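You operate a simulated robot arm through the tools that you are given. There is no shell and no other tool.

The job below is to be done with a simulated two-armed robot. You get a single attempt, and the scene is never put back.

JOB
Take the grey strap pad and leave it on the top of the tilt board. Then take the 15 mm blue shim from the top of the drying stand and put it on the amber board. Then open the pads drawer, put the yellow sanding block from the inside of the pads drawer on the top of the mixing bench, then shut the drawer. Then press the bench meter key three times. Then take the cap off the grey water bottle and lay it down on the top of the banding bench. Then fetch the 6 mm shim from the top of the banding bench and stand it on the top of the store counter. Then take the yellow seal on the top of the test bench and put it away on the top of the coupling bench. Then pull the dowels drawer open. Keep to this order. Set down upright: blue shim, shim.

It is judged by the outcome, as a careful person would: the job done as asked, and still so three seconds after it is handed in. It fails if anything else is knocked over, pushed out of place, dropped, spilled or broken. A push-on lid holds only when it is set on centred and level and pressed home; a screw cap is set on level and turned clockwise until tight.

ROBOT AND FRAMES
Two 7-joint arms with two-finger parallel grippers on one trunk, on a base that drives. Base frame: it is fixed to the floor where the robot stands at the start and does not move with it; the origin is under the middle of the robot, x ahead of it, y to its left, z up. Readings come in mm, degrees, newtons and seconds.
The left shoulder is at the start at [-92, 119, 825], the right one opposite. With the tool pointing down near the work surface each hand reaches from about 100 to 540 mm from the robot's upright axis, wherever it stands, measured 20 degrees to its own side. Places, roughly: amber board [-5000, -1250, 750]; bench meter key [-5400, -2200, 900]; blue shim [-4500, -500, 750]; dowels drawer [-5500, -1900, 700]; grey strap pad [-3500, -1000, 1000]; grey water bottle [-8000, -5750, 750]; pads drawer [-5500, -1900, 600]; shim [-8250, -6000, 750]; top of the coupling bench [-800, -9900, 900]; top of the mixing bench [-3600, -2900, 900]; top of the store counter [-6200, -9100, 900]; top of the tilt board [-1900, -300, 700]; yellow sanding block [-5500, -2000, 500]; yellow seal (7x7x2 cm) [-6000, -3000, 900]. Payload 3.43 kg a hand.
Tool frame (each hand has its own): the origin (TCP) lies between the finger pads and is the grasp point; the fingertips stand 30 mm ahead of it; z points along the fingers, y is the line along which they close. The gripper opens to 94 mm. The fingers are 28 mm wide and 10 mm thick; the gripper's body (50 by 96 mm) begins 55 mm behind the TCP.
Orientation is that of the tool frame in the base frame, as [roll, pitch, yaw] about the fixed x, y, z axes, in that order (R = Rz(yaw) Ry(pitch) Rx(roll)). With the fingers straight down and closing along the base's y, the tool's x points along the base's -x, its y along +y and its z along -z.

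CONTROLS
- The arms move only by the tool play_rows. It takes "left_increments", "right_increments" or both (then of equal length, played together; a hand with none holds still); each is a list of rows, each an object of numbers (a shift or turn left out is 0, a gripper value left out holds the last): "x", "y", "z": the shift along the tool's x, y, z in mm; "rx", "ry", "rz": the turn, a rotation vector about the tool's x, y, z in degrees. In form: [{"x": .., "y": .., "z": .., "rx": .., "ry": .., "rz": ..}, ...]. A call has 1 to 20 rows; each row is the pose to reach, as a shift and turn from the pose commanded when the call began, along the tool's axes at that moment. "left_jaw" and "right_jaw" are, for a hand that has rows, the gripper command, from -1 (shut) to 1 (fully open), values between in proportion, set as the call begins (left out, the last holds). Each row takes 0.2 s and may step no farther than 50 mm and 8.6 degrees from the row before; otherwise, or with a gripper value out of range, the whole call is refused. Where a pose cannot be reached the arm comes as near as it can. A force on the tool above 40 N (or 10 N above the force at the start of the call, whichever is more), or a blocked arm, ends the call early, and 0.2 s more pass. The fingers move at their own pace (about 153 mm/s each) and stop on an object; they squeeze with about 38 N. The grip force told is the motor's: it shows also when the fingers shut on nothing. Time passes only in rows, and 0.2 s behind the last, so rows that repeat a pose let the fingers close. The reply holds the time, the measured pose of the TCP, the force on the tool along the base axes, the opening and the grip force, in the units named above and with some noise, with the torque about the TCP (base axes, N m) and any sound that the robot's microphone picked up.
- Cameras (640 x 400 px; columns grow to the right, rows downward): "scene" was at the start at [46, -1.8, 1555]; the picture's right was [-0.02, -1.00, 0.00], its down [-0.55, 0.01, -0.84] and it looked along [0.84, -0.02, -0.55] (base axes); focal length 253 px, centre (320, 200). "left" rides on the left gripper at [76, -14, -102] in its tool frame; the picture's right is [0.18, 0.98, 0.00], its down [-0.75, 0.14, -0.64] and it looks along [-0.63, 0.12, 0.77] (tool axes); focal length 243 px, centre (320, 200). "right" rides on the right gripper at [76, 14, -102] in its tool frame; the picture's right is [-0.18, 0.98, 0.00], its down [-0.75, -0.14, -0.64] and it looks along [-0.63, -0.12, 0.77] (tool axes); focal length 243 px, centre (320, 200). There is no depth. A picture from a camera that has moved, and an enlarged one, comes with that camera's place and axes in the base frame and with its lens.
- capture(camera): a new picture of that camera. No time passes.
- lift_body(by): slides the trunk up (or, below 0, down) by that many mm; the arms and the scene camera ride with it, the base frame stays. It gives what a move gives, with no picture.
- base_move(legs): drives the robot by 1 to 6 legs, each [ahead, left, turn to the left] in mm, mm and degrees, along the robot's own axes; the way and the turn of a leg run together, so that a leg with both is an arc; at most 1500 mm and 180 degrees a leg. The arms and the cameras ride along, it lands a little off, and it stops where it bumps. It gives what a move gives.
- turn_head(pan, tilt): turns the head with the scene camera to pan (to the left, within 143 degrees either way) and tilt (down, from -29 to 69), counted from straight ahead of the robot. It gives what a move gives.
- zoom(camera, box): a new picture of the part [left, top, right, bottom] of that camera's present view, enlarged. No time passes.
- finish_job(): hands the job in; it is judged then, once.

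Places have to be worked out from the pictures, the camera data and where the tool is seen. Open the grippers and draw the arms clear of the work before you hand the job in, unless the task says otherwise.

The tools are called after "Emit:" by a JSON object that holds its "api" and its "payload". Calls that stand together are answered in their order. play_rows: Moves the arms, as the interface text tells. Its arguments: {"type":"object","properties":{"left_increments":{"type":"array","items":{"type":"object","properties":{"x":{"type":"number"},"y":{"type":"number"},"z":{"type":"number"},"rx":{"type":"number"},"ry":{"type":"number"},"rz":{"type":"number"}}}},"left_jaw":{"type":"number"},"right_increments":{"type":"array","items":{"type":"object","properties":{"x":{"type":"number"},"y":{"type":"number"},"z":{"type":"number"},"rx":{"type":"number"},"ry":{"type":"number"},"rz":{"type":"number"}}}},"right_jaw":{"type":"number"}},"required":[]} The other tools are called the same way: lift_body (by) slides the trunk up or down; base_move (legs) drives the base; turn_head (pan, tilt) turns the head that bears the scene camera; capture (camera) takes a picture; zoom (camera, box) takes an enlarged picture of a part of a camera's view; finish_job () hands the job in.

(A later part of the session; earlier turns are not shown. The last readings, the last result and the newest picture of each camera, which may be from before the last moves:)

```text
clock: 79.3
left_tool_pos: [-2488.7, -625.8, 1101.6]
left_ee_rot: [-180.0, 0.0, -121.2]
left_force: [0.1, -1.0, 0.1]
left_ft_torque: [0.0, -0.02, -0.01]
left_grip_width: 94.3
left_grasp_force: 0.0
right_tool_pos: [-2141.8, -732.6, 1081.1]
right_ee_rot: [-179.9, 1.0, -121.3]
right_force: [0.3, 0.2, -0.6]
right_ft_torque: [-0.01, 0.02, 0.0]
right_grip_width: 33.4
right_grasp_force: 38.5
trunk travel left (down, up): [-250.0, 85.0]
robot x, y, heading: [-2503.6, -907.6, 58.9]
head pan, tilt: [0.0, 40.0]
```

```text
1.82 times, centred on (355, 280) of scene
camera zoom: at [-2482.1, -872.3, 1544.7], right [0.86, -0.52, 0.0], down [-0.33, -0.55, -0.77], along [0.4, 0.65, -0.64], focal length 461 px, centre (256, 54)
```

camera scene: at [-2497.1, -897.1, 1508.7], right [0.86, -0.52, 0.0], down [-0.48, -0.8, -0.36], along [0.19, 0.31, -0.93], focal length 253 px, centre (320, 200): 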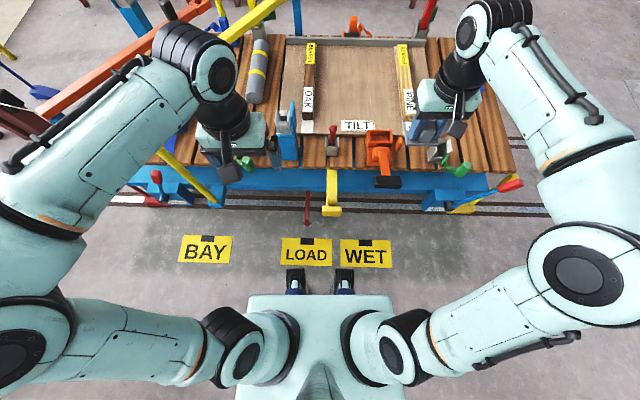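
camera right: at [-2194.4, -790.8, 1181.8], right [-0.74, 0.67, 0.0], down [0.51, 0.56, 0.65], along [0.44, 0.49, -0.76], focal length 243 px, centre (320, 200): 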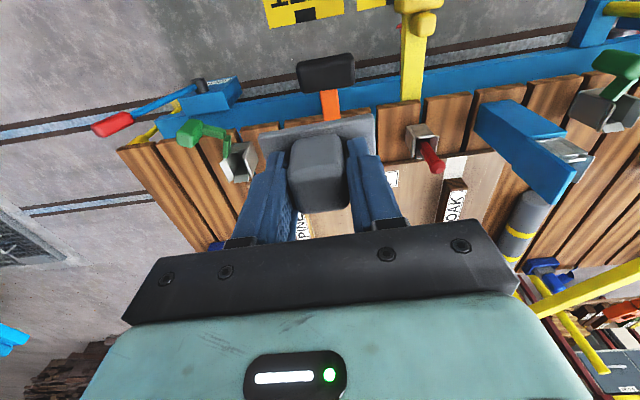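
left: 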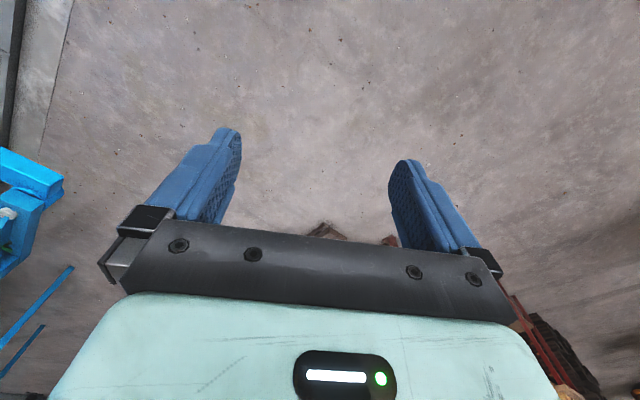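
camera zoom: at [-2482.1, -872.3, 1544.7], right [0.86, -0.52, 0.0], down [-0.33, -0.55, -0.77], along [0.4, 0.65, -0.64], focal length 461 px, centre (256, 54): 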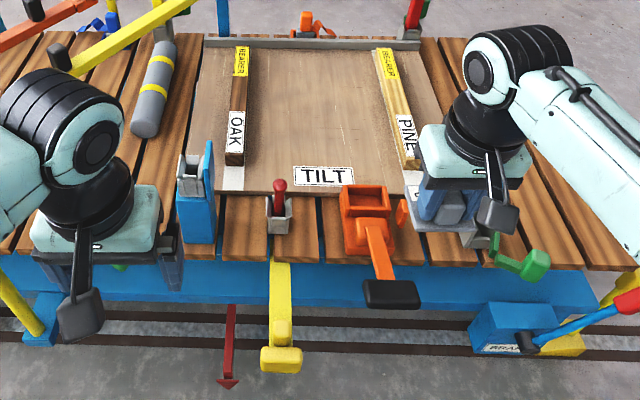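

The base is slim (front ~120 mm), and the yellow pedal tip sits ~360 mm ahead at z≈480. I raise and retract the left arm for clearance and then advance 160 mm.

Emit:
{"api": "play_rows", "payload": {"left_increments": [{"z": -40, "x": 15}, {"z": -80, "x": 35}, {"z": -120, "x": 50}]}}

Emit:
{"api": "base_move", "payload": {"legs": [[160, 0, 0]]}}

Emit:
{"api": "turn_head", "payload": {"pan": 0, "tilt": 55}}

Emit:
{"api": "capture", "payload": {"camera": "scene"}}

Emit:
{"api": "capture", "payload": {"camera": "right"}}

```text
clock: 80.1
left_tool_pos: [-2512.8, -669.8, 1222.1]
left_ee_rot: [179.9, 0.0, -121.2]
left_force: [-0.7, 0.2, 0.4]
left_ft_torque: [0.03, 0.01, 0.0]
left_grip_width: 94.1
left_grasp_force: 0.0
right_tool_pos: [-2141.5, -732.3, 1080.0]
right_ee_rot: [-179.9, 1.1, -121.3]
right_force: [0.4, -0.6, -0.6]
right_ft_torque: [-0.03, -0.01, -0.01]
right_grip_width: 33.7
right_grasp_force: 37.7
trunk travel left (down, up): [-250.0, 85.0]
robot x, y, heading: [-2501.1, -904.2, 58.9]
head pan, tilt: [0.0, 40.0]
```

```text
clock: 81.5
left_tool_pos: [-2433.7, -538.6, 1219.9]
left_ee_rot: [-180.0, 0.0, -121.2]
left_force: [0.6, 0.1, -0.7]
left_ft_torque: [0.0, -0.01, -0.01]
left_grip_width: 94.1
left_grasp_force: 0.0
right_tool_pos: [-2063.1, -602.1, 1080.4]
right_ee_rot: [-179.8, 0.8, -121.3]
right_force: [-0.2, 0.7, -0.4]
right_ft_torque: [-0.02, -0.03, -0.02]
right_grip_width: 33.6
right_grasp_force: 37.7
trunk travel left (down, up): [-250.0, 85.0]
robot x, y, heading: [-2425.9, -774.9, 58.9]
head pan, tilt: [0.0, 40.0]
```

```text
clock: 82.2
left_tool_pos: [-2433.9, -539.6, 1220.4]
left_ee_rot: [180.0, 0.0, -121.2]
left_force: [0.8, 0.6, -0.8]
left_ft_torque: [0.0, -0.01, 0.01]
left_grip_width: 94.1
left_grasp_force: 0.0
right_tool_pos: [-2063.3, -603.4, 1081.5]
right_ee_rot: [-179.9, 1.1, -121.2]
right_force: [-0.2, 0.4, 0.1]
right_ft_torque: [0.01, 0.03, -0.03]
right_grip_width: 33.5
right_grasp_force: 37.8
trunk travel left (down, up): [-250.0, 85.0]
robot x, y, heading: [-2425.1, -776.9, 58.9]
head pan, tilt: [0.0, 55.0]
```

```text
taken
camera scene: at [-2410.5, -753.8, 1524.1], right [0.86, -0.52, 0.0], down [-0.42, -0.7, -0.57], along [0.3, 0.49, -0.82], focal length 253 px, centre (320, 200)
```

scene: 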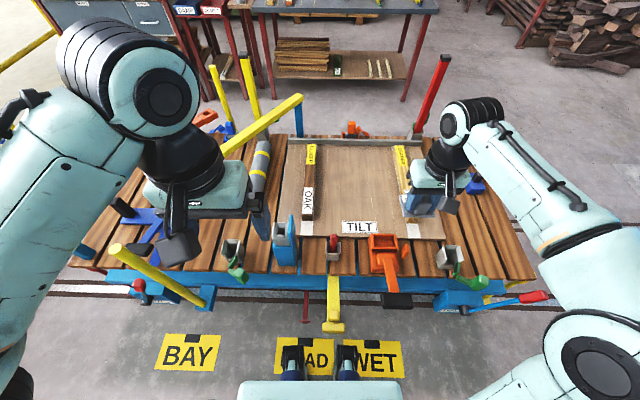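

```text
taken
camera right: at [-2116.2, -661.0, 1181.9], right [-0.74, 0.67, 0.0], down [0.51, 0.56, 0.65], along [0.44, 0.49, -0.76], focal length 243 px, centre (320, 200)
```

right: 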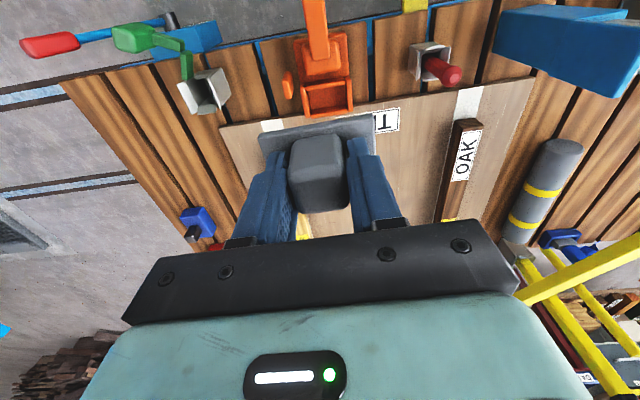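

Board's near edge is ~433 mm ahead; I aim for a spot 510 mm ahead and ~135 mm right, at [-2045, -410]. I carry the pad over it high, then lower to TCP z≈830.

Emit:
{"api": "play_rows", "payload": {"right_increments": [{"x": -44, "y": 21}, {"x": -88, "y": 42}, {"x": -132, "y": 63}, {"x": -174, "y": 85}, {"x": -174, "y": 85, "z": 45}, {"x": -174, "y": 85, "z": 90}, {"x": -174, "y": 85, "z": 135}, {"x": -174, "y": 85, "z": 180}, {"x": -174, "y": 85, "z": 225}, {"x": -174, "y": 85, "z": 250}, {"x": -174, "y": 85, "z": 250}]}}

Emit:
{"api": "capture", "payload": {"camera": "scene"}}

Emit:
{"api": "capture", "payload": {"camera": "right"}}

```text
clock: 84.7
left_tool_pos: [-2433.1, -539.6, 1220.7]
left_ee_rot: [180.0, 0.0, -121.2]
left_force: [-0.7, -0.4, -0.5]
left_ft_torque: [0.0, -0.01, -0.02]
left_grip_width: 94.2
left_grasp_force: 0.1
right_tool_pos: [-2027.0, -374.9, 836.1]
right_ee_rot: [-179.9, 0.9, -121.3]
right_force: [0.2, -0.8, -0.6]
right_ft_torque: [0.02, -0.03, 0.0]
right_grip_width: 33.1
right_grasp_force: 37.9
right hand out of reach, approached as far as the arm can: row 4, 5, 7, 8, 9, 10, 11
trunk travel left (down, up): [-250.0, 85.0]
robot x, y, heading: [-2424.9, -779.5, 58.6]
head pan, tilt: [0.0, 55.0]
```

```text
taken
camera scene: at [-2410.5, -753.7, 1524.1], right [0.86, -0.52, 0.0], down [-0.42, -0.7, -0.57], along [0.3, 0.49, -0.82], focal length 253 px, centre (320, 200)
```

scene: 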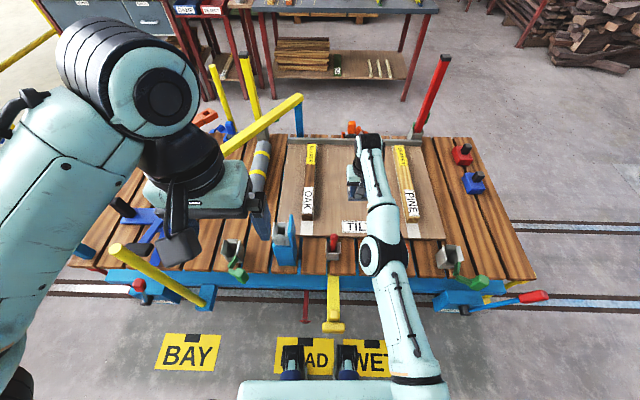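

```text
taken
camera right: at [-2080.3, -432.9, 937.3], right [-0.74, 0.67, 0.0], down [0.51, 0.56, 0.65], along [0.44, 0.49, -0.76], focal length 243 px, centre (320, 200)
```

right: 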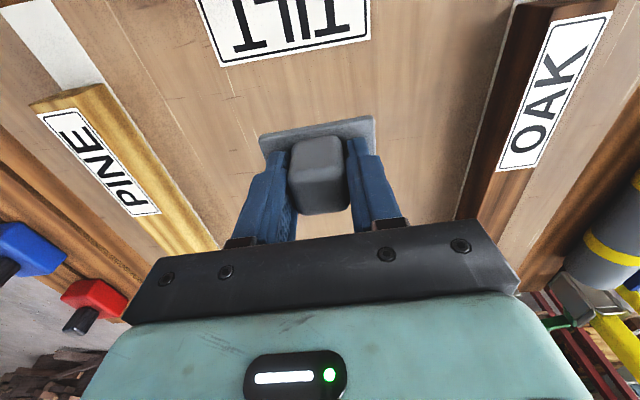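

The arm ended a bit farther out than aimed, but nicely between the strips and well over the board. I lower 50 mm and see how it tracks.

Emit:
{"api": "play_rows", "payload": {"right_increments": [{"z": 20}, {"z": 45}, {"z": 45}]}}

Emit:
{"api": "capture", "payload": {"camera": "right"}}

```text
clock: 85.5
left_tool_pos: [-2433.1, -540.2, 1221.6]
left_ee_rot: [-180.0, 0.0, -121.2]
left_force: [0.1, -0.1, 0.7]
left_ft_torque: [-0.03, -0.03, 0.05]
left_grip_width: 94.1
left_grasp_force: 0.1
right_tool_pos: [-2024.5, -372.0, 791.2]
right_ee_rot: [-180.0, 0.8, -121.4]
right_force: [0.3, -0.2, -0.7]
right_ft_torque: [0.03, -0.03, 0.04]
right_grip_width: 33.5
right_grasp_force: 38.3
trunk travel left (down, up): [-250.0, 85.0]
robot x, y, heading: [-2426.9, -774.1, 58.8]
head pan, tilt: [0.0, 55.0]
```

```text
taken
camera right: at [-2077.2, -430.9, 892.9], right [-0.74, 0.67, 0.0], down [0.51, 0.56, 0.65], along [0.43, 0.49, -0.76], focal length 243 px, centre (320, 200)
```

right: 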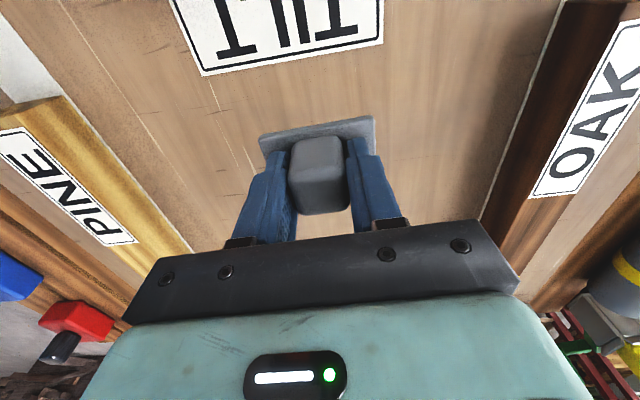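

Tracking is fine. I keep lowering in small steps until contact shows in the force.

Emit:
{"api": "play_rows", "payload": {"right_increments": [{"z": 10}, {"z": 20}, {"z": 27}, {"z": 32}, {"z": 36}, {"z": 36}]}}

Emit:
{"api": "capture", "payload": {"camera": "right"}}

Emit:
{"api": "zoom", "payload": {"camera": "scene", "box": [290, 130, 430, 250]}}

```text
clock: 86.8
left_tool_pos: [-2433.7, -539.8, 1221.1]
left_ee_rot: [179.9, 0.0, -121.3]
left_force: [0.2, -0.2, 0.4]
left_ft_torque: [0.02, -0.01, -0.06]
left_grip_width: 94.0
left_grasp_force: 0.1
right_tool_pos: [-2023.0, -373.2, 756.3]
right_ee_rot: [-179.9, 0.9, -121.3]
right_force: [0.2, -0.5, -0.5]
right_ft_torque: [-0.02, 0.04, 0.04]
right_grip_width: 33.7
right_grasp_force: 38.3
trunk travel left (down, up): [-250.0, 85.0]
robot x, y, heading: [-2423.5, -778.1, 59.3]
head pan, tilt: [0.0, 55.0]
```

```text
taken
camera right: at [-2076.6, -430.4, 857.7], right [-0.74, 0.67, 0.0], down [0.51, 0.56, 0.65], along [0.44, 0.49, -0.76], focal length 243 px, centre (320, 200)
```

right: 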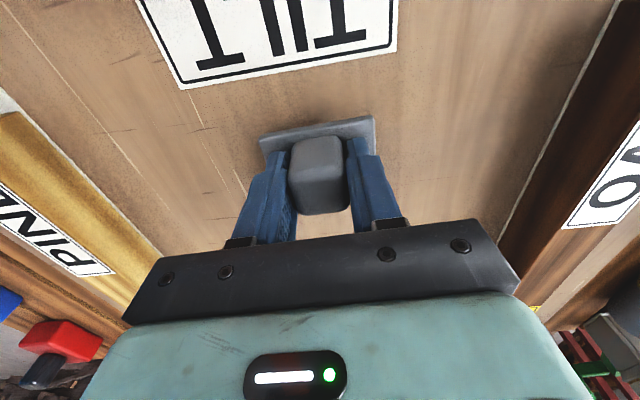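

```text
3.33 times, centred on (360, 190) of scene
camera zoom: at [-2410.4, -753.6, 1524.1], right [0.86, -0.52, 0.0], down [-0.42, -0.7, -0.57], along [0.3, 0.49, -0.82], focal length 844 px, centre (187, 233)
```

zoom: 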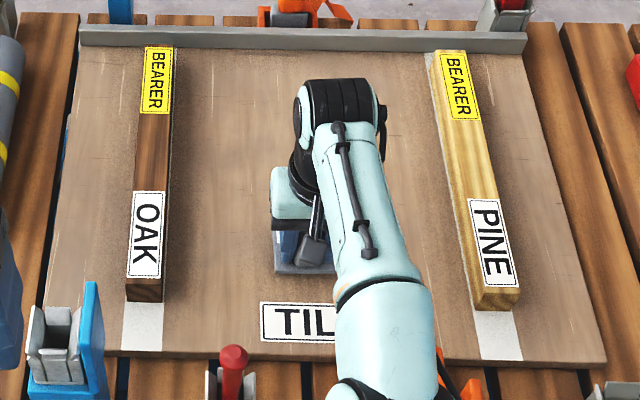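

The board surface is estimated at z 695–720, pad bottom now near 716. I go down in 2–3 mm steps checking the force.

Emit:
{"api": "play_rows", "payload": {"right_increments": [{"z": 3}, {"z": 6}, {"z": 8}, {"z": 10}]}}

Emit:
{"api": "play_rows", "payload": {"right_increments": [{"z": 2}, {"z": 4}, {"z": 6}, {"z": 8}]}}

```text
clock: 87.8
left_tool_pos: [-2434.6, -540.0, 1220.6]
left_ee_rot: [180.0, 0.0, -121.1]
left_force: [0.0, 0.2, 0.1]
left_ft_torque: [-0.02, -0.03, 0.01]
left_grip_width: 94.0
left_grasp_force: 0.0
right_tool_pos: [-2023.6, -371.9, 747.3]
right_ee_rot: [180.0, 0.8, -121.3]
right_force: [0.0, -0.1, -0.6]
right_ft_torque: [0.01, -0.01, -0.01]
right_grip_width: 33.4
right_grasp_force: 37.9
trunk travel left (down, up): [-250.0, 85.0]
robot x, y, heading: [-2425.3, -782.6, 58.8]
head pan, tilt: [0.0, 55.0]
```

```text
clock: 88.8
left_tool_pos: [-2433.7, -540.4, 1221.1]
left_ee_rot: [-180.0, 0.0, -121.3]
left_force: [0.4, 0.0, -0.3]
left_ft_torque: [-0.03, 0.01, 0.0]
left_grip_width: 93.7
left_grasp_force: 0.1
right_tool_pos: [-2024.6, -372.2, 738.3]
right_ee_rot: [-179.8, 1.0, -121.3]
right_force: [0.2, -0.2, 1.9]
right_ft_torque: [0.1, 0.02, 0.03]
right_grip_width: 33.3
right_grasp_force: 38.5
trunk travel left (down, up): [-250.0, 85.0]
robot x, y, heading: [-2423.4, -781.0, 59.0]
head pan, tilt: [0.0, 55.0]
```

A first hint of contact (1.9 N). Two more millimetres to confirm, then release.

Emit:
{"api": "play_rows", "payload": {"right_increments": [{"z": 1}, {"z": 2}, {"z": 2}]}}

Emit:
{"api": "capture", "payload": {"camera": "right"}}

```text
clock: 89.7
left_tool_pos: [-2434.3, -541.4, 1220.9]
left_ee_rot: [180.0, 0.1, -121.2]
left_force: [-0.4, 0.9, 0.7]
left_ft_torque: [0.02, 0.02, 0.02]
left_grip_width: 94.2
left_grasp_force: 0.0
right_tool_pos: [-2024.0, -371.8, 738.1]
right_ee_rot: [-179.9, 1.3, -121.3]
right_force: [0.7, -1.1, 14.4]
right_ft_torque: [-0.09, 0.07, -0.03]
right_grip_width: 33.6
right_grasp_force: 37.2
trunk travel left (down, up): [-250.0, 85.0]
robot x, y, heading: [-2427.3, -778.9, 59.0]
head pan, tilt: [0.0, 55.0]
```

```text
taken
camera right: at [-2077.9, -430.0, 839.6], right [-0.74, 0.67, 0.0], down [0.5, 0.56, 0.66], along [0.44, 0.49, -0.75], focal length 243 px, centre (320, 200)
```

right: 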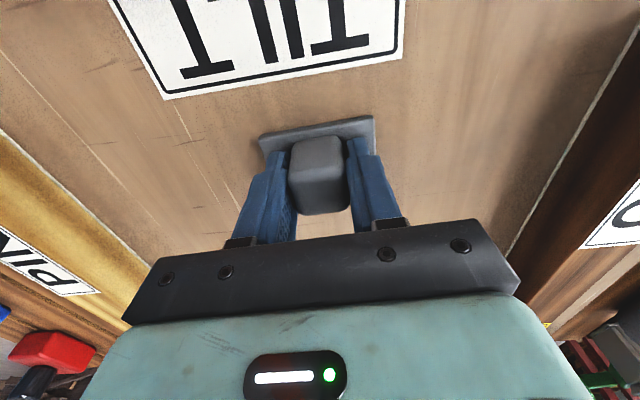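

Contact confirmed (14 N). I open the jaw part-way and rise straight up.

Emit:
{"api": "play_rows", "payload": {"right_increments": [{"z": -1}, {"z": -1}, {"z": -1}], "right_jaw": 0.3}}

Emit:
{"api": "play_rows", "payload": {"right_increments": [{"z": -20}, {"z": -60}, {"z": -105}, {"z": -150}, {"z": -195}, {"z": -240}, {"z": -280}]}}

Emit:
{"api": "capture", "payload": {"camera": "right"}}

Emit:
{"api": "capture", "payload": {"camera": "scene"}}

```text
clock: 90.5
left_tool_pos: [-2434.5, -540.6, 1221.0]
left_ee_rot: [180.0, 0.1, -121.2]
left_force: [-0.4, -0.6, -0.5]
left_ft_torque: [-0.03, 0.0, 0.02]
left_grip_width: 94.2
left_grasp_force: 0.1
right_tool_pos: [-2024.5, -373.1, 737.2]
right_ee_rot: [-179.9, 1.2, -121.4]
right_force: [0.2, 1.4, 10.7]
right_ft_torque: [-0.08, 0.05, 0.0]
right_grip_width: 58.6
right_grasp_force: 0.0
trunk travel left (down, up): [-250.0, 85.0]
robot x, y, heading: [-2424.4, -775.3, 59.0]
head pan, tilt: [0.0, 55.0]
```

```text
clock: 92.0
left_tool_pos: [-2433.4, -538.9, 1221.6]
left_ee_rot: [179.9, 0.0, -121.2]
left_force: [0.1, -0.2, 0.2]
left_ft_torque: [-0.02, 0.0, -0.01]
left_grip_width: 94.1
left_grasp_force: 0.0
right_tool_pos: [-2046.1, -405.3, 986.3]
right_ee_rot: [-179.9, 0.9, -121.3]
right_force: [0.4, 0.3, 0.5]
right_ft_torque: [0.02, 0.0, -0.02]
right_grip_width: 61.2
right_grasp_force: 0.1
right hand out of reach, approached as far as the arm can: row 4, 5, 6, 7
trunk travel left (down, up): [-250.0, 85.0]
robot x, y, heading: [-2421.0, -780.2, 58.8]
head pan, tilt: [0.0, 55.0]
```

```text
taken
camera right: at [-2100.0, -462.8, 1087.4], right [-0.74, 0.67, 0.0], down [0.51, 0.56, 0.65], along [0.44, 0.49, -0.76], focal length 243 px, centre (320, 200)
```

right: 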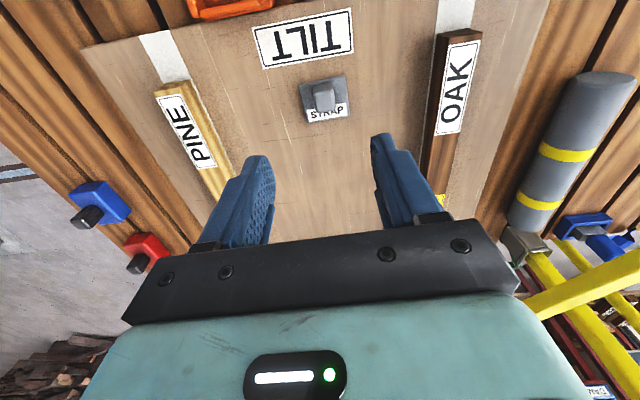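

```text
taken
camera scene: at [-2410.2, -753.4, 1524.1], right [0.86, -0.52, 0.0], down [-0.42, -0.7, -0.57], along [0.3, 0.49, -0.82], focal length 253 px, centre (320, 200)
```

scene: 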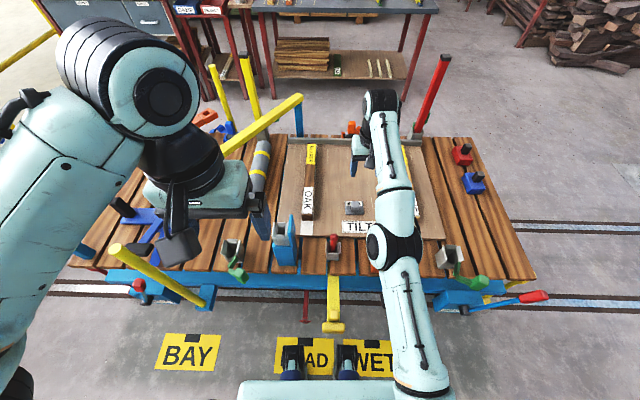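

The grey pad rests cleanly on the tilt board. I raise and draw back the right arm, back away from the cart, and look toward the drying stand.

Emit:
{"api": "play_rows", "payload": {"right_increments": [{"x": 45, "z": -20}, {"x": 90, "z": -45}, {"x": 135, "z": -75}, {"x": 180, "z": -110}], "right_jaw": 1}}

Emit:
{"api": "base_move", "payload": {"legs": [[-180, 0, 0]]}}

Emit:
{"api": "turn_head", "payload": {"pan": 90, "tilt": 25}}

Emit:
{"api": "capture", "payload": {"camera": "scene"}}

Emit:
{"api": "zoom", "payload": {"camera": "scene", "box": [180, 110, 480, 290]}}

```text
refused: row 2 steps farther than a row can; nothing moved
```

```text
clock: 93.5
left_tool_pos: [-2527.6, -691.2, 1221.3]
left_ee_rot: [179.9, -0.1, -120.9]
left_force: [0.0, -0.7, -0.2]
left_ft_torque: [0.01, -0.02, 0.03]
left_grip_width: 93.8
left_grasp_force: 0.0
right_tool_pos: [-2140.1, -554.6, 986.4]
right_ee_rot: [-179.9, 1.0, -120.9]
right_force: [0.1, -0.4, 0.7]
right_ft_torque: [0.0, 0.02, 0.03]
right_grip_width: 61.4
right_grasp_force: 0.0
trunk travel left (down, up): [-250.0, 85.0]
robot x, y, heading: [-2520.7, -931.3, 59.4]
head pan, tilt: [0.0, 55.0]
```

```text
clock: 95.2
left_tool_pos: [-2526.8, -690.8, 1220.9]
left_ee_rot: [180.0, 0.1, -120.9]
left_force: [-0.1, -0.4, -0.2]
left_ft_torque: [0.0, -0.03, -0.02]
left_grip_width: 93.8
left_grasp_force: 0.0
right_tool_pos: [-2140.3, -553.2, 984.9]
right_ee_rot: [-179.9, 1.0, -120.9]
right_force: [-0.1, -0.4, 0.6]
right_ft_torque: [-0.01, -0.03, 0.03]
right_grip_width: 61.1
right_grasp_force: 0.1
trunk travel left (down, up): [-250.0, 85.0]
robot x, y, heading: [-2514.2, -930.0, 59.3]
head pan, tilt: [90.0, 25.0]
```

```text
taken
camera scene: at [-2617.5, -920.0, 1568.1], right [0.51, 0.86, 0.0], down [0.36, -0.22, -0.91], along [-0.78, 0.46, -0.42], focal length 253 px, centre (320, 200)
```

scene: 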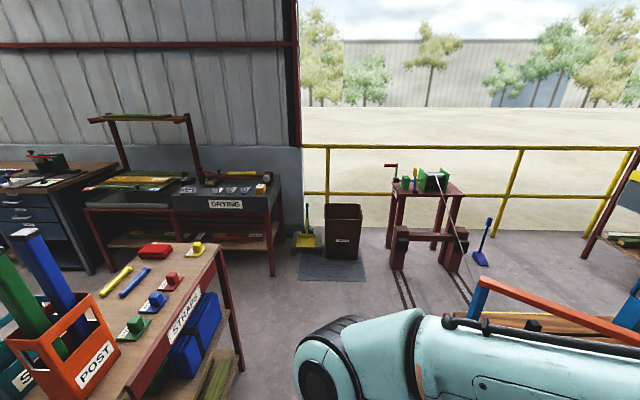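

```text
2.13 times, centred on (330, 200) of scene
camera zoom: at [-2617.5, -920.0, 1568.1], right [0.51, 0.86, 0.0], down [0.36, -0.22, -0.91], along [-0.78, 0.46, -0.42], focal length 540 px, centre (299, 200)
```

zoom: 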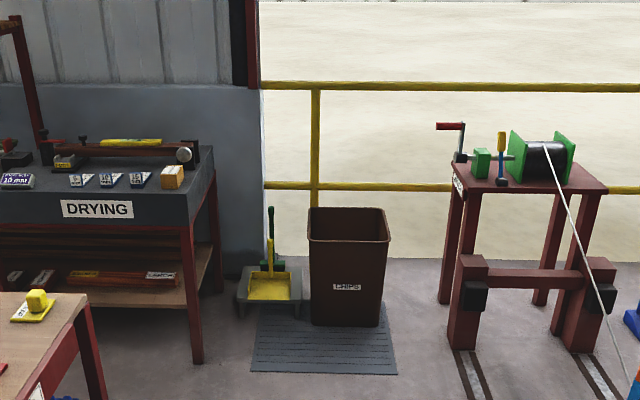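

The DRYING stand faces this way (front perpendicular to the lane). I zoom in to identify the shims and the boards beside it.

Emit:
{"api": "zoom", "payload": {"camera": "scene", "box": [160, 160, 290, 230]}}

Emit:
{"api": "zoom", "payload": {"camera": "scene", "box": [0, 100, 200, 240]}}

Emit:
{"api": "play_rows", "payload": {"right_increments": [{"x": 40, "z": -20}, {"x": 80, "z": -45}, {"x": 120, "z": -70}, {"x": 160, "z": -95}, {"x": 200, "z": -120}], "right_jaw": 1}}

```text
4.92 times, centred on (225, 195) of scene
camera zoom: at [-2617.5, -920.0, 1568.1], right [0.51, 0.86, 0.0], down [0.36, -0.22, -0.91], along [-0.78, 0.46, -0.42], focal length 1247 px, centre (788, 225)
```

zoom: 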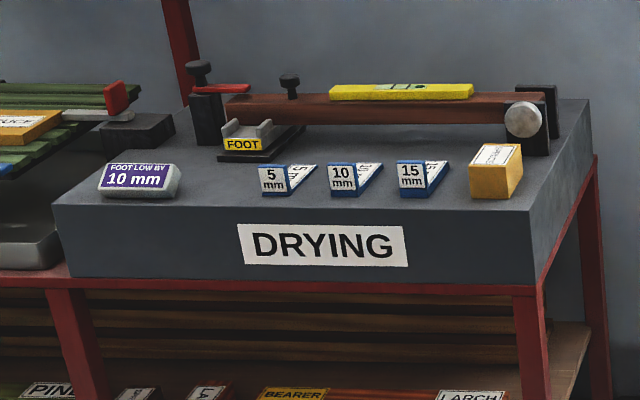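

```text
2.86 times, centred on (100, 170) of scene
camera zoom: at [-2617.5, -920.0, 1568.1], right [0.51, 0.86, 0.0], down [0.36, -0.22, -0.91], along [-0.78, 0.46, -0.42], focal length 724 px, centre (949, 286)
```

zoom: 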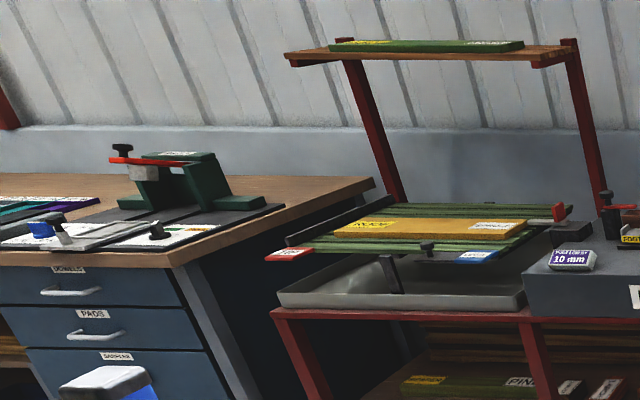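

```text
clock: 96.6
left_tool_pos: [-2522.9, -693.2, 1221.7]
left_ee_rot: [179.9, 0.0, -120.7]
left_force: [0.0, 0.7, -0.5]
left_ft_torque: [0.0, 0.06, -0.01]
left_grip_width: 94.0
left_grasp_force: 0.0
right_tool_pos: [-2211.4, -619.0, 1214.2]
right_ee_rot: [171.4, 22.3, -130.2]
right_force: [0.3, -0.7, 0.2]
right_ft_torque: [0.05, 0.02, 0.0]
right_grip_width: 94.0
right_grasp_force: 0.1
right hand out of reach, approached as far as the arm can: row 1, 2, 3, 4
trunk travel left (down, up): [-250.0, 85.0]
robot x, y, heading: [-2519.9, -928.6, 59.2]
head pan, tilt: [90.0, 25.0]
stopped in row 5 (right hand): the arm was blocked; the commanded pose is now the measured one
```

The right arm ended in an odd posture (blocked). I look at it before going on.

Emit:
{"api": "turn_head", "payload": {"pan": 0, "tilt": 50}}

Emit:
{"api": "capture", "payload": {"camera": "scene"}}

```text
clock: 98.2
left_tool_pos: [-2527.6, -691.1, 1221.2]
left_ee_rot: [179.9, 0.1, -120.7]
left_force: [0.3, 0.4, 0.4]
left_ft_torque: [0.01, -0.01, -0.03]
left_grip_width: 93.9
left_grasp_force: 0.1
right_tool_pos: [-2215.6, -618.6, 1215.9]
right_ee_rot: [171.5, 22.5, -130.1]
right_force: [-0.7, -0.6, 0.1]
right_ft_torque: [0.01, 0.01, 0.01]
right_grip_width: 93.9
right_grasp_force: 0.1
trunk travel left (down, up): [-250.0, 85.0]
robot x, y, heading: [-2515.1, -929.0, 59.3]
head pan, tilt: [0.0, 50.0]
```

```text
taken
camera scene: at [-2499.3, -900.8, 1530.6], right [0.86, -0.51, 0.0], down [-0.39, -0.66, -0.64], along [0.33, 0.55, -0.77], focal length 253 px, centre (320, 200)
```

scene: 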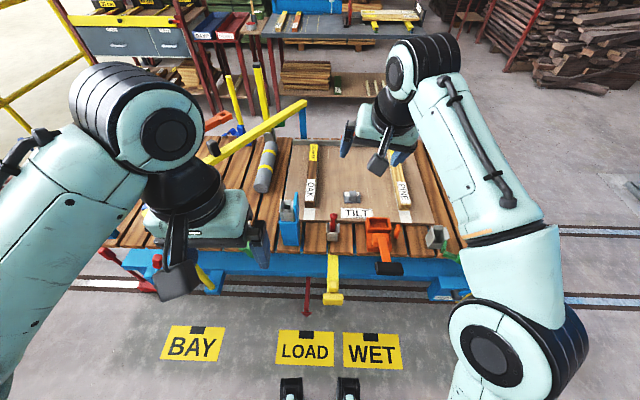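

It's only a stretched-arm posture issue. I bring the right hand back to a straight-down pose near the body.

Emit:
{"api": "play_rows", "payload": {"right_increments": [{"x": 31, "y": -12, "z": 11, "rx": 1.6, "ry": 5.8, "rz": -1.8}, {"x": 62, "y": -24, "z": 23, "rx": 3.3, "ry": 11.5, "rz": -3.6}, {"x": 93, "y": -37, "z": 34, "rx": 5.0, "ry": 17.3, "rz": -5.5}, {"x": 124, "y": -49, "z": 46, "rx": 6.6, "ry": 23.1, "rz": -7.3}, {"x": 124, "y": -49, "z": 46, "rx": 6.6, "ry": 23.1, "rz": -7.3}]}}

```text
clock: 99.5
left_tool_pos: [-2528.6, -690.6, 1221.7]
left_ee_rot: [-180.0, 0.2, -120.7]
left_force: [-0.1, 0.9, 0.1]
left_ft_torque: [0.01, -0.04, 0.02]
left_grip_width: 93.9
left_grasp_force: 0.0
right_tool_pos: [-2241.8, -715.4, 1118.8]
right_ee_rot: [-180.0, -0.2, -120.9]
right_force: [-0.5, -0.2, 0.3]
right_ft_torque: [0.01, -0.03, 0.01]
right_grip_width: 94.1
right_grasp_force: 0.1
trunk travel left (down, up): [-250.0, 85.0]
robot x, y, heading: [-2519.6, -933.4, 59.1]
head pan, tilt: [0.0, 50.0]
```

Now I turn left 90° to face the drying stand and drive along the lane ~1400 mm.

Emit:
{"api": "base_move", "payload": {"legs": [[0, 0, 89.6], [1400, 0, 0]]}}

Emit:
{"api": "turn_head", "payload": {"pan": 40, "tilt": 35}}

Emit:
{"api": "capture", "payload": {"camera": "scene"}}

```text
clock: 110.3
left_tool_pos: [-3947.3, -147.3, 1220.6]
left_ee_rot: [180.0, 0.1, -33.9]
left_force: [0.9, -0.8, 0.5]
left_ft_torque: [0.04, 0.02, 0.02]
left_grip_width: 93.9
left_grasp_force: 0.0
right_tool_pos: [-3906.8, 138.5, 1118.4]
right_ee_rot: [-179.9, -0.2, -34.3]
right_force: [-0.2, 0.2, -0.4]
right_ft_torque: [0.0, 0.01, 0.01]
right_grip_width: 94.0
right_grasp_force: 0.0
trunk travel left (down, up): [-250.0, 85.0]
robot x, y, heading: [-3709.8, -151.7, 145.5]
head pan, tilt: [0.0, 50.0]
```

```text
clock: 111.4
left_tool_pos: [-3948.7, -145.8, 1220.8]
left_ee_rot: [-179.9, 0.1, -33.9]
left_force: [0.0, 0.8, -1.3]
left_ft_torque: [0.01, -0.01, 0.01]
left_grip_width: 93.9
left_grasp_force: 0.0
right_tool_pos: [-3907.6, 137.9, 1118.9]
right_ee_rot: [180.0, -0.2, -34.3]
right_force: [0.8, 0.0, -0.1]
right_ft_torque: [0.0, 0.02, 0.01]
right_grip_width: 93.8
right_grasp_force: 0.0
trunk travel left (down, up): [-250.0, 85.0]
robot x, y, heading: [-3709.1, -148.4, 146.0]
head pan, tilt: [40.0, 35.0]
```

```text
taken
camera scene: at [-3760.5, -182.6, 1552.3], right [-0.1, 0.99, 0.0], down [0.57, 0.06, -0.82], along [-0.81, -0.09, -0.57], focal length 253 px, centre (320, 200)
```

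scene: 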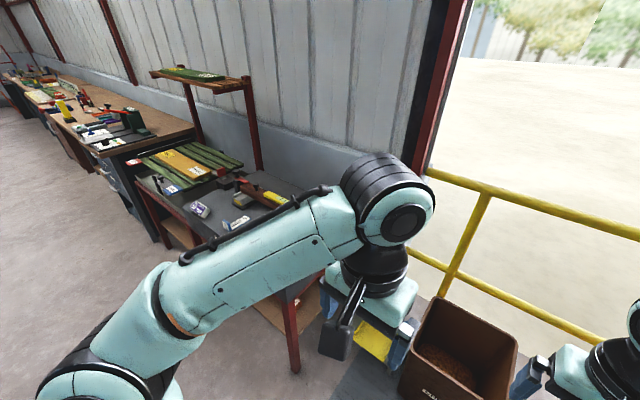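

I straighten the heading and slide left to stand in front of the drying tray.

Emit:
{"api": "base_move", "payload": {"legs": [[0, 0, 2.7], [0, 800, 0]]}}

Emit:
{"api": "turn_head", "payload": {"pan": 0, "tilt": 45}}

Emit:
{"api": "capture", "payload": {"camera": "scene"}}

Emit:
{"api": "capture", "payload": {"camera": "right"}}

```text
clock: 118.9
left_tool_pos: [-4341.5, -812.4, 1222.4]
left_ee_rot: [179.9, 0.0, -30.6]
left_force: [0.8, -0.7, 0.1]
left_ft_torque: [-0.02, -0.02, -0.01]
left_grip_width: 94.1
left_grasp_force: 0.1
right_tool_pos: [-4313.8, -526.6, 1119.0]
right_ee_rot: [-179.9, -0.1, -30.9]
right_force: [0.6, 0.2, 0.2]
right_ft_torque: [-0.01, 0.01, 0.01]
right_grip_width: 93.8
right_grasp_force: 0.1
trunk travel left (down, up): [-250.0, 85.0]
robot x, y, heading: [-4100.9, -803.5, 149.4]
head pan, tilt: [40.0, 35.0]
```

```text
clock: 120.0
left_tool_pos: [-4340.8, -811.7, 1221.5]
left_ee_rot: [-180.0, 0.1, -30.7]
left_force: [-0.3, 0.8, 0.4]
left_ft_torque: [-0.02, 0.03, 0.02]
left_grip_width: 93.8
left_grasp_force: 0.0
right_tool_pos: [-4315.4, -527.7, 1118.4]
right_ee_rot: [179.9, -0.1, -30.9]
right_force: [-0.7, -0.5, 0.7]
right_ft_torque: [-0.01, -0.01, -0.03]
right_grip_width: 94.0
right_grasp_force: 0.0
trunk travel left (down, up): [-250.0, 85.0]
robot x, y, heading: [-4101.3, -806.5, 149.2]
head pan, tilt: [0.0, 45.0]
```

```text
taken
camera scene: at [-4133.0, -782.4, 1537.5], right [0.51, 0.86, 0.0], down [0.61, -0.36, -0.71], along [-0.61, 0.36, -0.71], focal length 253 px, centre (320, 200)
```

scene: 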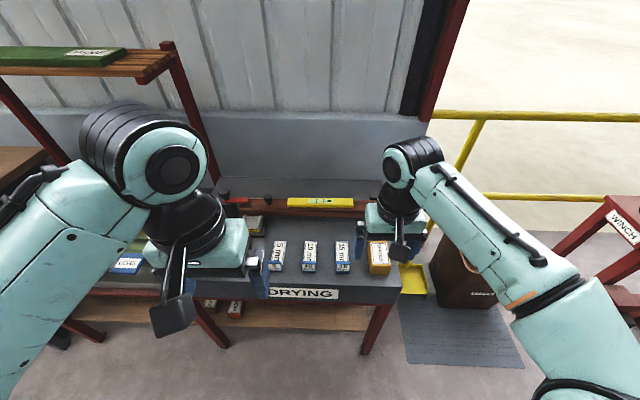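

```text
taken
camera right: at [-4257.4, -577.1, 1221.7], right [-0.66, -0.75, 0.0], down [-0.57, 0.51, 0.64], along [-0.48, 0.42, -0.77], focal length 243 px, centre (320, 200)
```

right: 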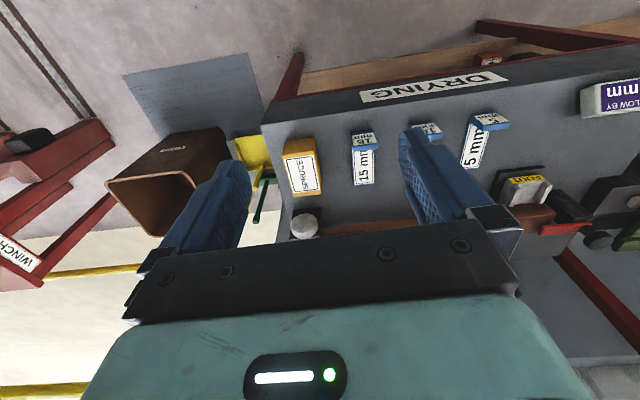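

The three shims stand right in front of me; I zoom for shape and precise position.

Emit:
{"api": "zoom", "payload": {"camera": "scene", "box": [240, 210, 420, 320]}}

Emit:
{"api": "zoom", "payload": {"camera": "right", "box": [250, 70, 550, 250]}}

```text
3.56 times, centred on (330, 265) of scene
camera zoom: at [-4133.0, -782.4, 1537.5], right [0.51, 0.86, 0.0], down [0.61, -0.36, -0.71], along [-0.61, 0.36, -0.71], focal length 901 px, centre (284, -31)
```

zoom: 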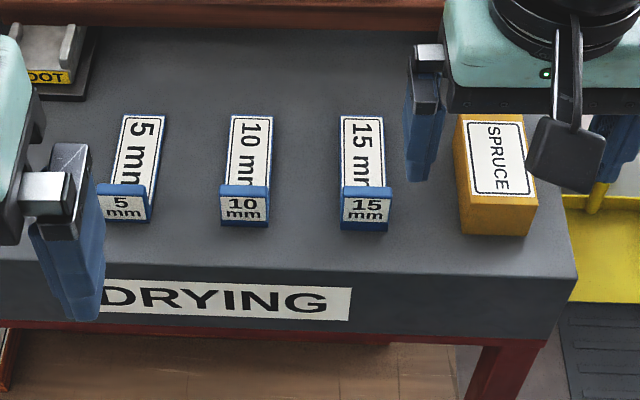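

```text
2.13 times, centred on (400, 160) of right
camera zoom: at [-4257.4, -577.1, 1221.7], right [-0.66, -0.75, 0.0], down [-0.57, 0.51, 0.64], along [-0.48, 0.42, -0.77], focal length 518 px, centre (149, 285)
```

zoom: 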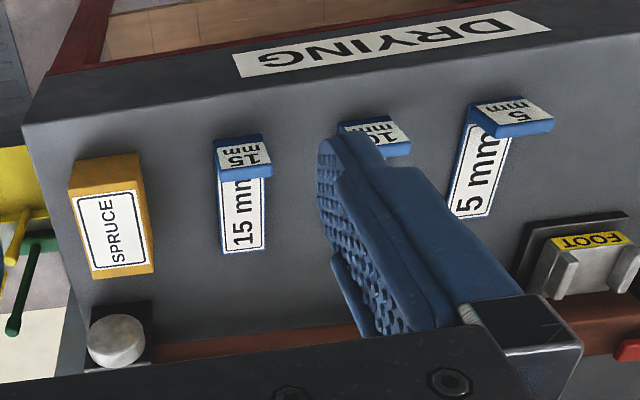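

The 15 mm shim is an L-shaped wedge with an upright tab (~44 mm wide) at about [-4456, -507, 820]. I move the right hand above it, TCP z≈925.

Emit:
{"api": "play_rows", "payload": {"right_increments": [{"x": -40, "y": 16}, {"x": -80, "y": 32}, {"x": -120, "y": 48}, {"x": -132, "y": 55, "z": 35}, {"x": -132, "y": 55, "z": 80}, {"x": -132, "y": 55, "z": 125}, {"x": -132, "y": 55, "z": 170}, {"x": -132, "y": 55, "z": 193}, {"x": -132, "y": 55, "z": 193}], "right_jaw": 1}}

Emit:
{"api": "capture", "payload": {"camera": "right"}}

Emit:
{"api": "capture", "payload": {"camera": "scene"}}

```text
clock: 122.0
left_tool_pos: [-4340.5, -812.4, 1221.3]
left_ee_rot: [-180.0, 0.1, -30.6]
left_force: [-0.2, 0.4, -0.4]
left_ft_torque: [-0.01, -0.02, 0.03]
left_grip_width: 94.0
left_grasp_force: 0.1
right_tool_pos: [-4455.4, -506.6, 925.8]
right_ee_rot: [180.0, 0.0, -30.9]
right_force: [-0.1, 0.2, -0.4]
right_ft_torque: [0.01, -0.01, -0.01]
right_grip_width: 94.0
right_grasp_force: 0.0
right hand out of reach, approached as far as the arm can: row 3
trunk travel left (down, up): [-250.0, 85.0]
robot x, y, heading: [-4101.2, -805.9, 149.4]
head pan, tilt: [0.0, 45.0]
```

```text
taken
camera right: at [-4397.2, -557.2, 1028.2], right [-0.66, -0.75, 0.0], down [-0.57, 0.51, 0.64], along [-0.48, 0.42, -0.77], focal length 243 px, centre (320, 200)
```

right: 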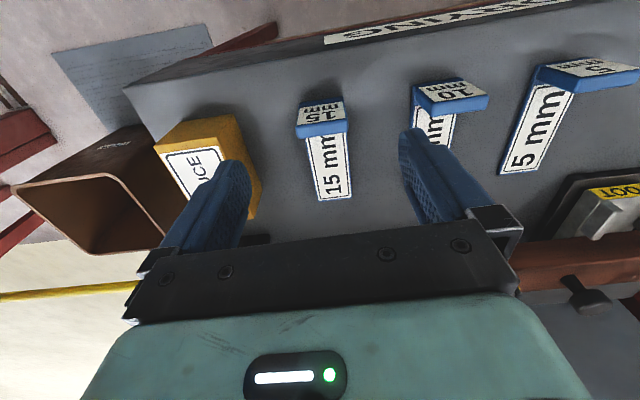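

```text
taken
camera scene: at [-4132.8, -782.3, 1537.5], right [0.51, 0.86, 0.0], down [0.61, -0.36, -0.71], along [-0.61, 0.36, -0.71], focal length 253 px, centre (320, 200)
```

scene: 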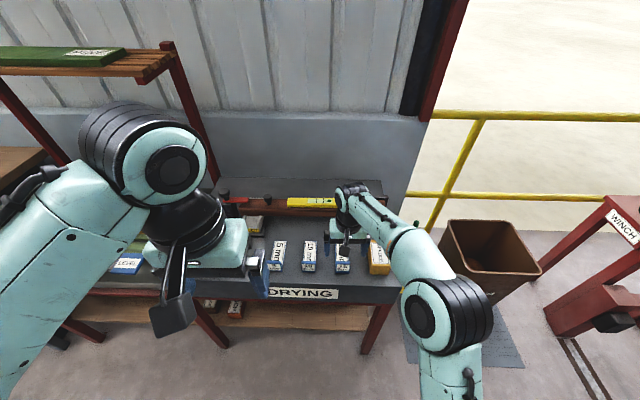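

TCP is right above the tab. I zoom in on the hand view to see the tab height.

Emit:
{"api": "zoom", "payload": {"camera": "right", "box": [240, 60, 440, 220]}}

Emit:
{"api": "zoom", "payload": {"camera": "left", "box": [0, 0, 640, 400]}}

```text
2.50 times, centred on (340, 140) of right
camera zoom: at [-4397.2, -557.2, 1028.2], right [-0.66, -0.75, 0.0], down [-0.57, 0.51, 0.64], along [-0.48, 0.42, -0.77], focal length 606 px, centre (270, 350)
```

zoom: 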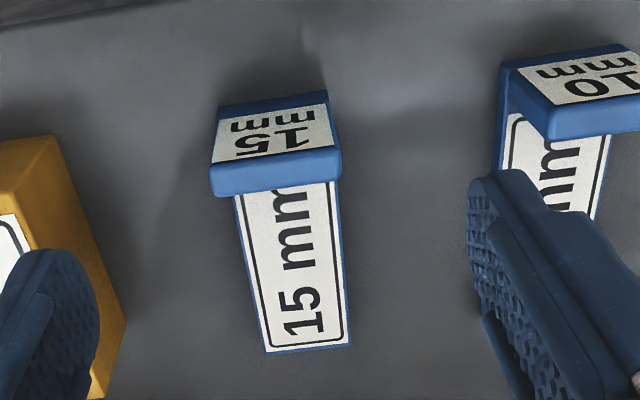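

```text
1.00 times, centred on (320, 200) of left (not enlarged: the box is as wide or as high as the picture)
camera zoom: at [-4267.3, -839.1, 1324.3], right [-0.34, -0.94, 0.0], down [-0.72, 0.26, 0.64], along [-0.6, 0.22, -0.77], focal length 243 px, centre (320, 200)
```

zoom: 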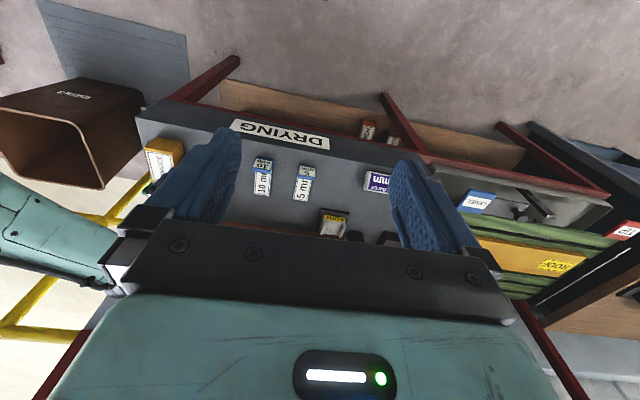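

The tab's top is ~805 and the tray ~778. I descend to TCP z≈832, then look.

Emit:
{"api": "play_rows", "payload": {"right_increments": [{"z": 40}, {"z": 70}, {"z": 93}, {"z": 93}]}}

Emit:
{"api": "capture", "payload": {"camera": "right"}}

```text
clock: 123.0
left_tool_pos: [-4339.6, -813.0, 1220.8]
left_ee_rot: [-179.9, 0.2, -30.6]
left_force: [-0.9, 0.7, 0.0]
left_ft_torque: [-0.03, -0.01, -0.01]
left_grip_width: 94.1
left_grasp_force: 0.0
right_tool_pos: [-4456.2, -506.8, 833.7]
right_ee_rot: [-180.0, -0.2, -30.9]
right_force: [0.8, -0.1, -0.3]
right_ft_torque: [-0.02, -0.02, -0.03]
right_grip_width: 94.0
right_grasp_force: 0.0
trunk travel left (down, up): [-250.0, 85.0]
robot x, y, heading: [-4101.8, -800.3, 149.3]
head pan, tilt: [0.0, 45.0]
```

```text
taken
camera right: at [-4398.2, -557.5, 936.0], right [-0.66, -0.75, 0.0], down [-0.57, 0.51, 0.64], along [-0.48, 0.42, -0.77], focal length 243 px, centre (320, 200)
```

right: 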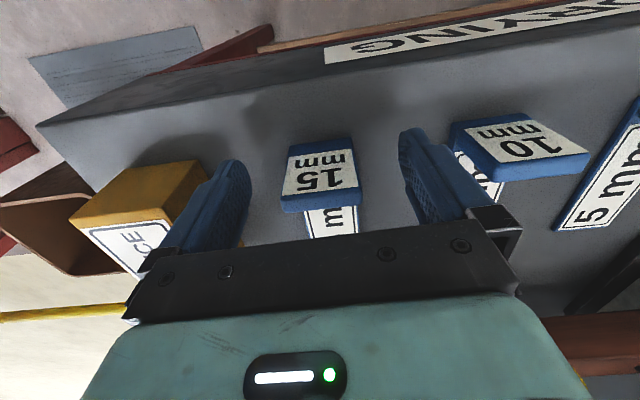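

The tab is ~58 mm tall (780–838), front face right at the TCP. I advance 6 mm, go down 14 mm and close on it.

Emit:
{"api": "play_rows", "payload": {"right_increments": [{"x": -6, "z": 7}, {"x": -6, "z": 14}, {"x": -6, "z": 14}]}}

Emit:
{"api": "play_rows", "payload": {"right_increments": [{"z": 0}, {"z": 0}, {"z": 0}, {"z": 0}], "right_jaw": -1}}

Emit:
{"api": "capture", "payload": {"camera": "right"}}

```text
clock: 123.8
left_tool_pos: [-4340.7, -811.7, 1222.3]
left_ee_rot: [180.0, 0.1, -30.5]
left_force: [0.2, 0.3, 0.8]
left_ft_torque: [-0.01, 0.0, 0.01]
left_grip_width: 94.0
left_grasp_force: 0.0
right_tool_pos: [-4460.7, -505.2, 819.1]
right_ee_rot: [180.0, -0.1, -30.9]
right_force: [-0.3, -0.3, 0.6]
right_ft_torque: [0.03, -0.01, -0.01]
right_grip_width: 93.9
right_grasp_force: 0.1
trunk travel left (down, up): [-250.0, 85.0]
robot x, y, heading: [-4099.5, -801.8, 149.2]
head pan, tilt: [0.0, 45.0]
```

```text
clock: 124.8
left_tool_pos: [-4340.0, -813.4, 1221.6]
left_ee_rot: [179.9, 0.1, -30.6]
left_force: [-0.4, 0.8, 1.1]
left_ft_torque: [-0.03, 0.01, 0.01]
left_grip_width: 93.9
left_grasp_force: 0.1
right_tool_pos: [-4461.7, -503.2, 819.9]
right_ee_rot: [-180.0, -0.1, -30.9]
right_force: [-0.1, -0.5, -0.3]
right_ft_torque: [0.01, 0.05, -0.03]
right_grip_width: 43.7
right_grasp_force: 37.8
trunk travel left (down, up): [-250.0, 85.0]
robot x, y, heading: [-4101.8, -800.6, 149.5]
head pan, tilt: [0.0, 45.0]
```

```text
taken
camera right: at [-4403.2, -553.9, 922.3], right [-0.66, -0.75, 0.0], down [-0.57, 0.51, 0.64], along [-0.48, 0.42, -0.77], focal length 243 px, centre (320, 200)
```

right: 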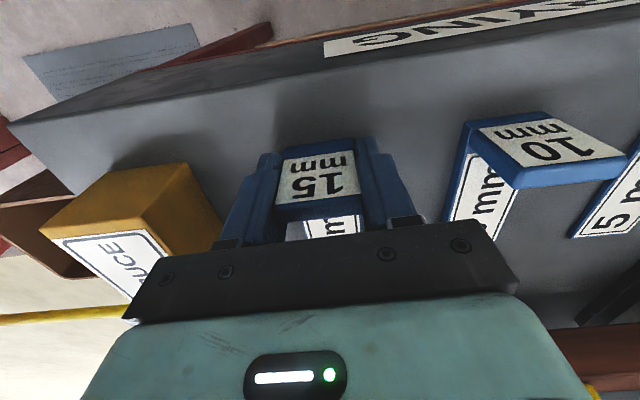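

Gripped at 43.7 mm. I lift it clear and draw it in toward the body.

Emit:
{"api": "play_rows", "payload": {"right_increments": [{"z": -20}, {"z": -60}, {"z": -100}, {"z": -140}, {"z": -155, "x": 40}, {"z": -155, "x": 80}, {"z": -155, "x": 110}]}}

Emit:
{"api": "turn_head", "payload": {"pan": 35, "tilt": 40}}

Emit:
{"api": "capture", "payload": {"camera": "scene"}}

Emit:
{"api": "capture", "payload": {"camera": "right"}}

```text
clock: 126.3
left_tool_pos: [-4339.7, -813.1, 1221.6]
left_ee_rot: [-179.9, 0.1, -30.7]
left_force: [-1.1, 0.3, 0.1]
left_ft_torque: [0.03, 0.0, 0.0]
left_grip_width: 93.9
left_grasp_force: 0.0
right_tool_pos: [-4365.5, -561.4, 974.2]
right_ee_rot: [180.0, -0.1, -30.9]
right_force: [-0.3, 0.7, -0.7]
right_ft_torque: [-0.04, -0.04, 0.0]
right_grip_width: 43.7
right_grasp_force: 38.6
trunk travel left (down, up): [-250.0, 85.0]
robot x, y, heading: [-4100.4, -799.9, 149.6]
head pan, tilt: [0.0, 45.0]
```

```text
clock: 127.4
left_tool_pos: [-4340.0, -813.2, 1221.3]
left_ee_rot: [180.0, 0.1, -30.7]
left_force: [0.3, 0.7, 0.0]
left_ft_torque: [-0.02, -0.01, 0.02]
left_grip_width: 94.0
left_grasp_force: 0.1
right_tool_pos: [-4366.8, -560.0, 974.5]
right_ee_rot: [179.9, -0.1, -31.0]
right_force: [-0.2, 0.7, -1.9]
right_ft_torque: [-0.04, 0.0, -0.03]
right_grip_width: 43.5
right_grasp_force: 37.7
trunk travel left (down, up): [-250.0, 85.0]
robot x, y, heading: [-4100.9, -800.2, 149.0]
head pan, tilt: [35.0, 40.0]
```

```text
taken
camera scene: at [-4147.9, -830.0, 1544.8], right [-0.07, 1.0, 0.0], down [0.64, 0.05, -0.77], along [-0.76, -0.06, -0.64], focal length 253 px, centre (320, 200)
```

scene: 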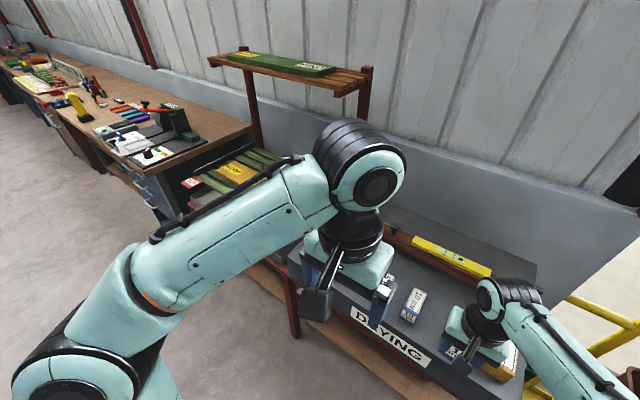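

```text
taken
camera right: at [-4309.5, -611.2, 1077.1], right [-0.66, -0.75, 0.0], down [-0.57, 0.51, 0.64], along [-0.48, 0.42, -0.77], focal length 243 px, centre (320, 200)
```

right: 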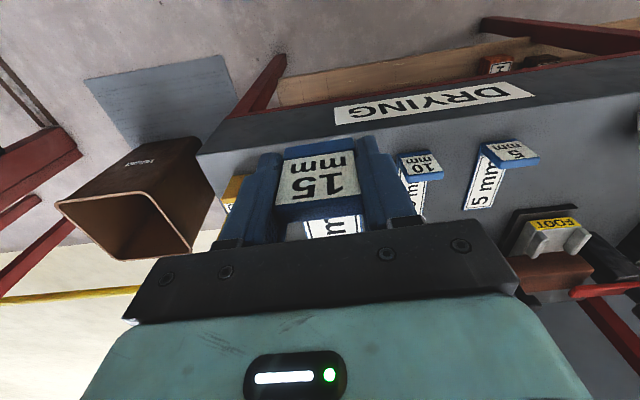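

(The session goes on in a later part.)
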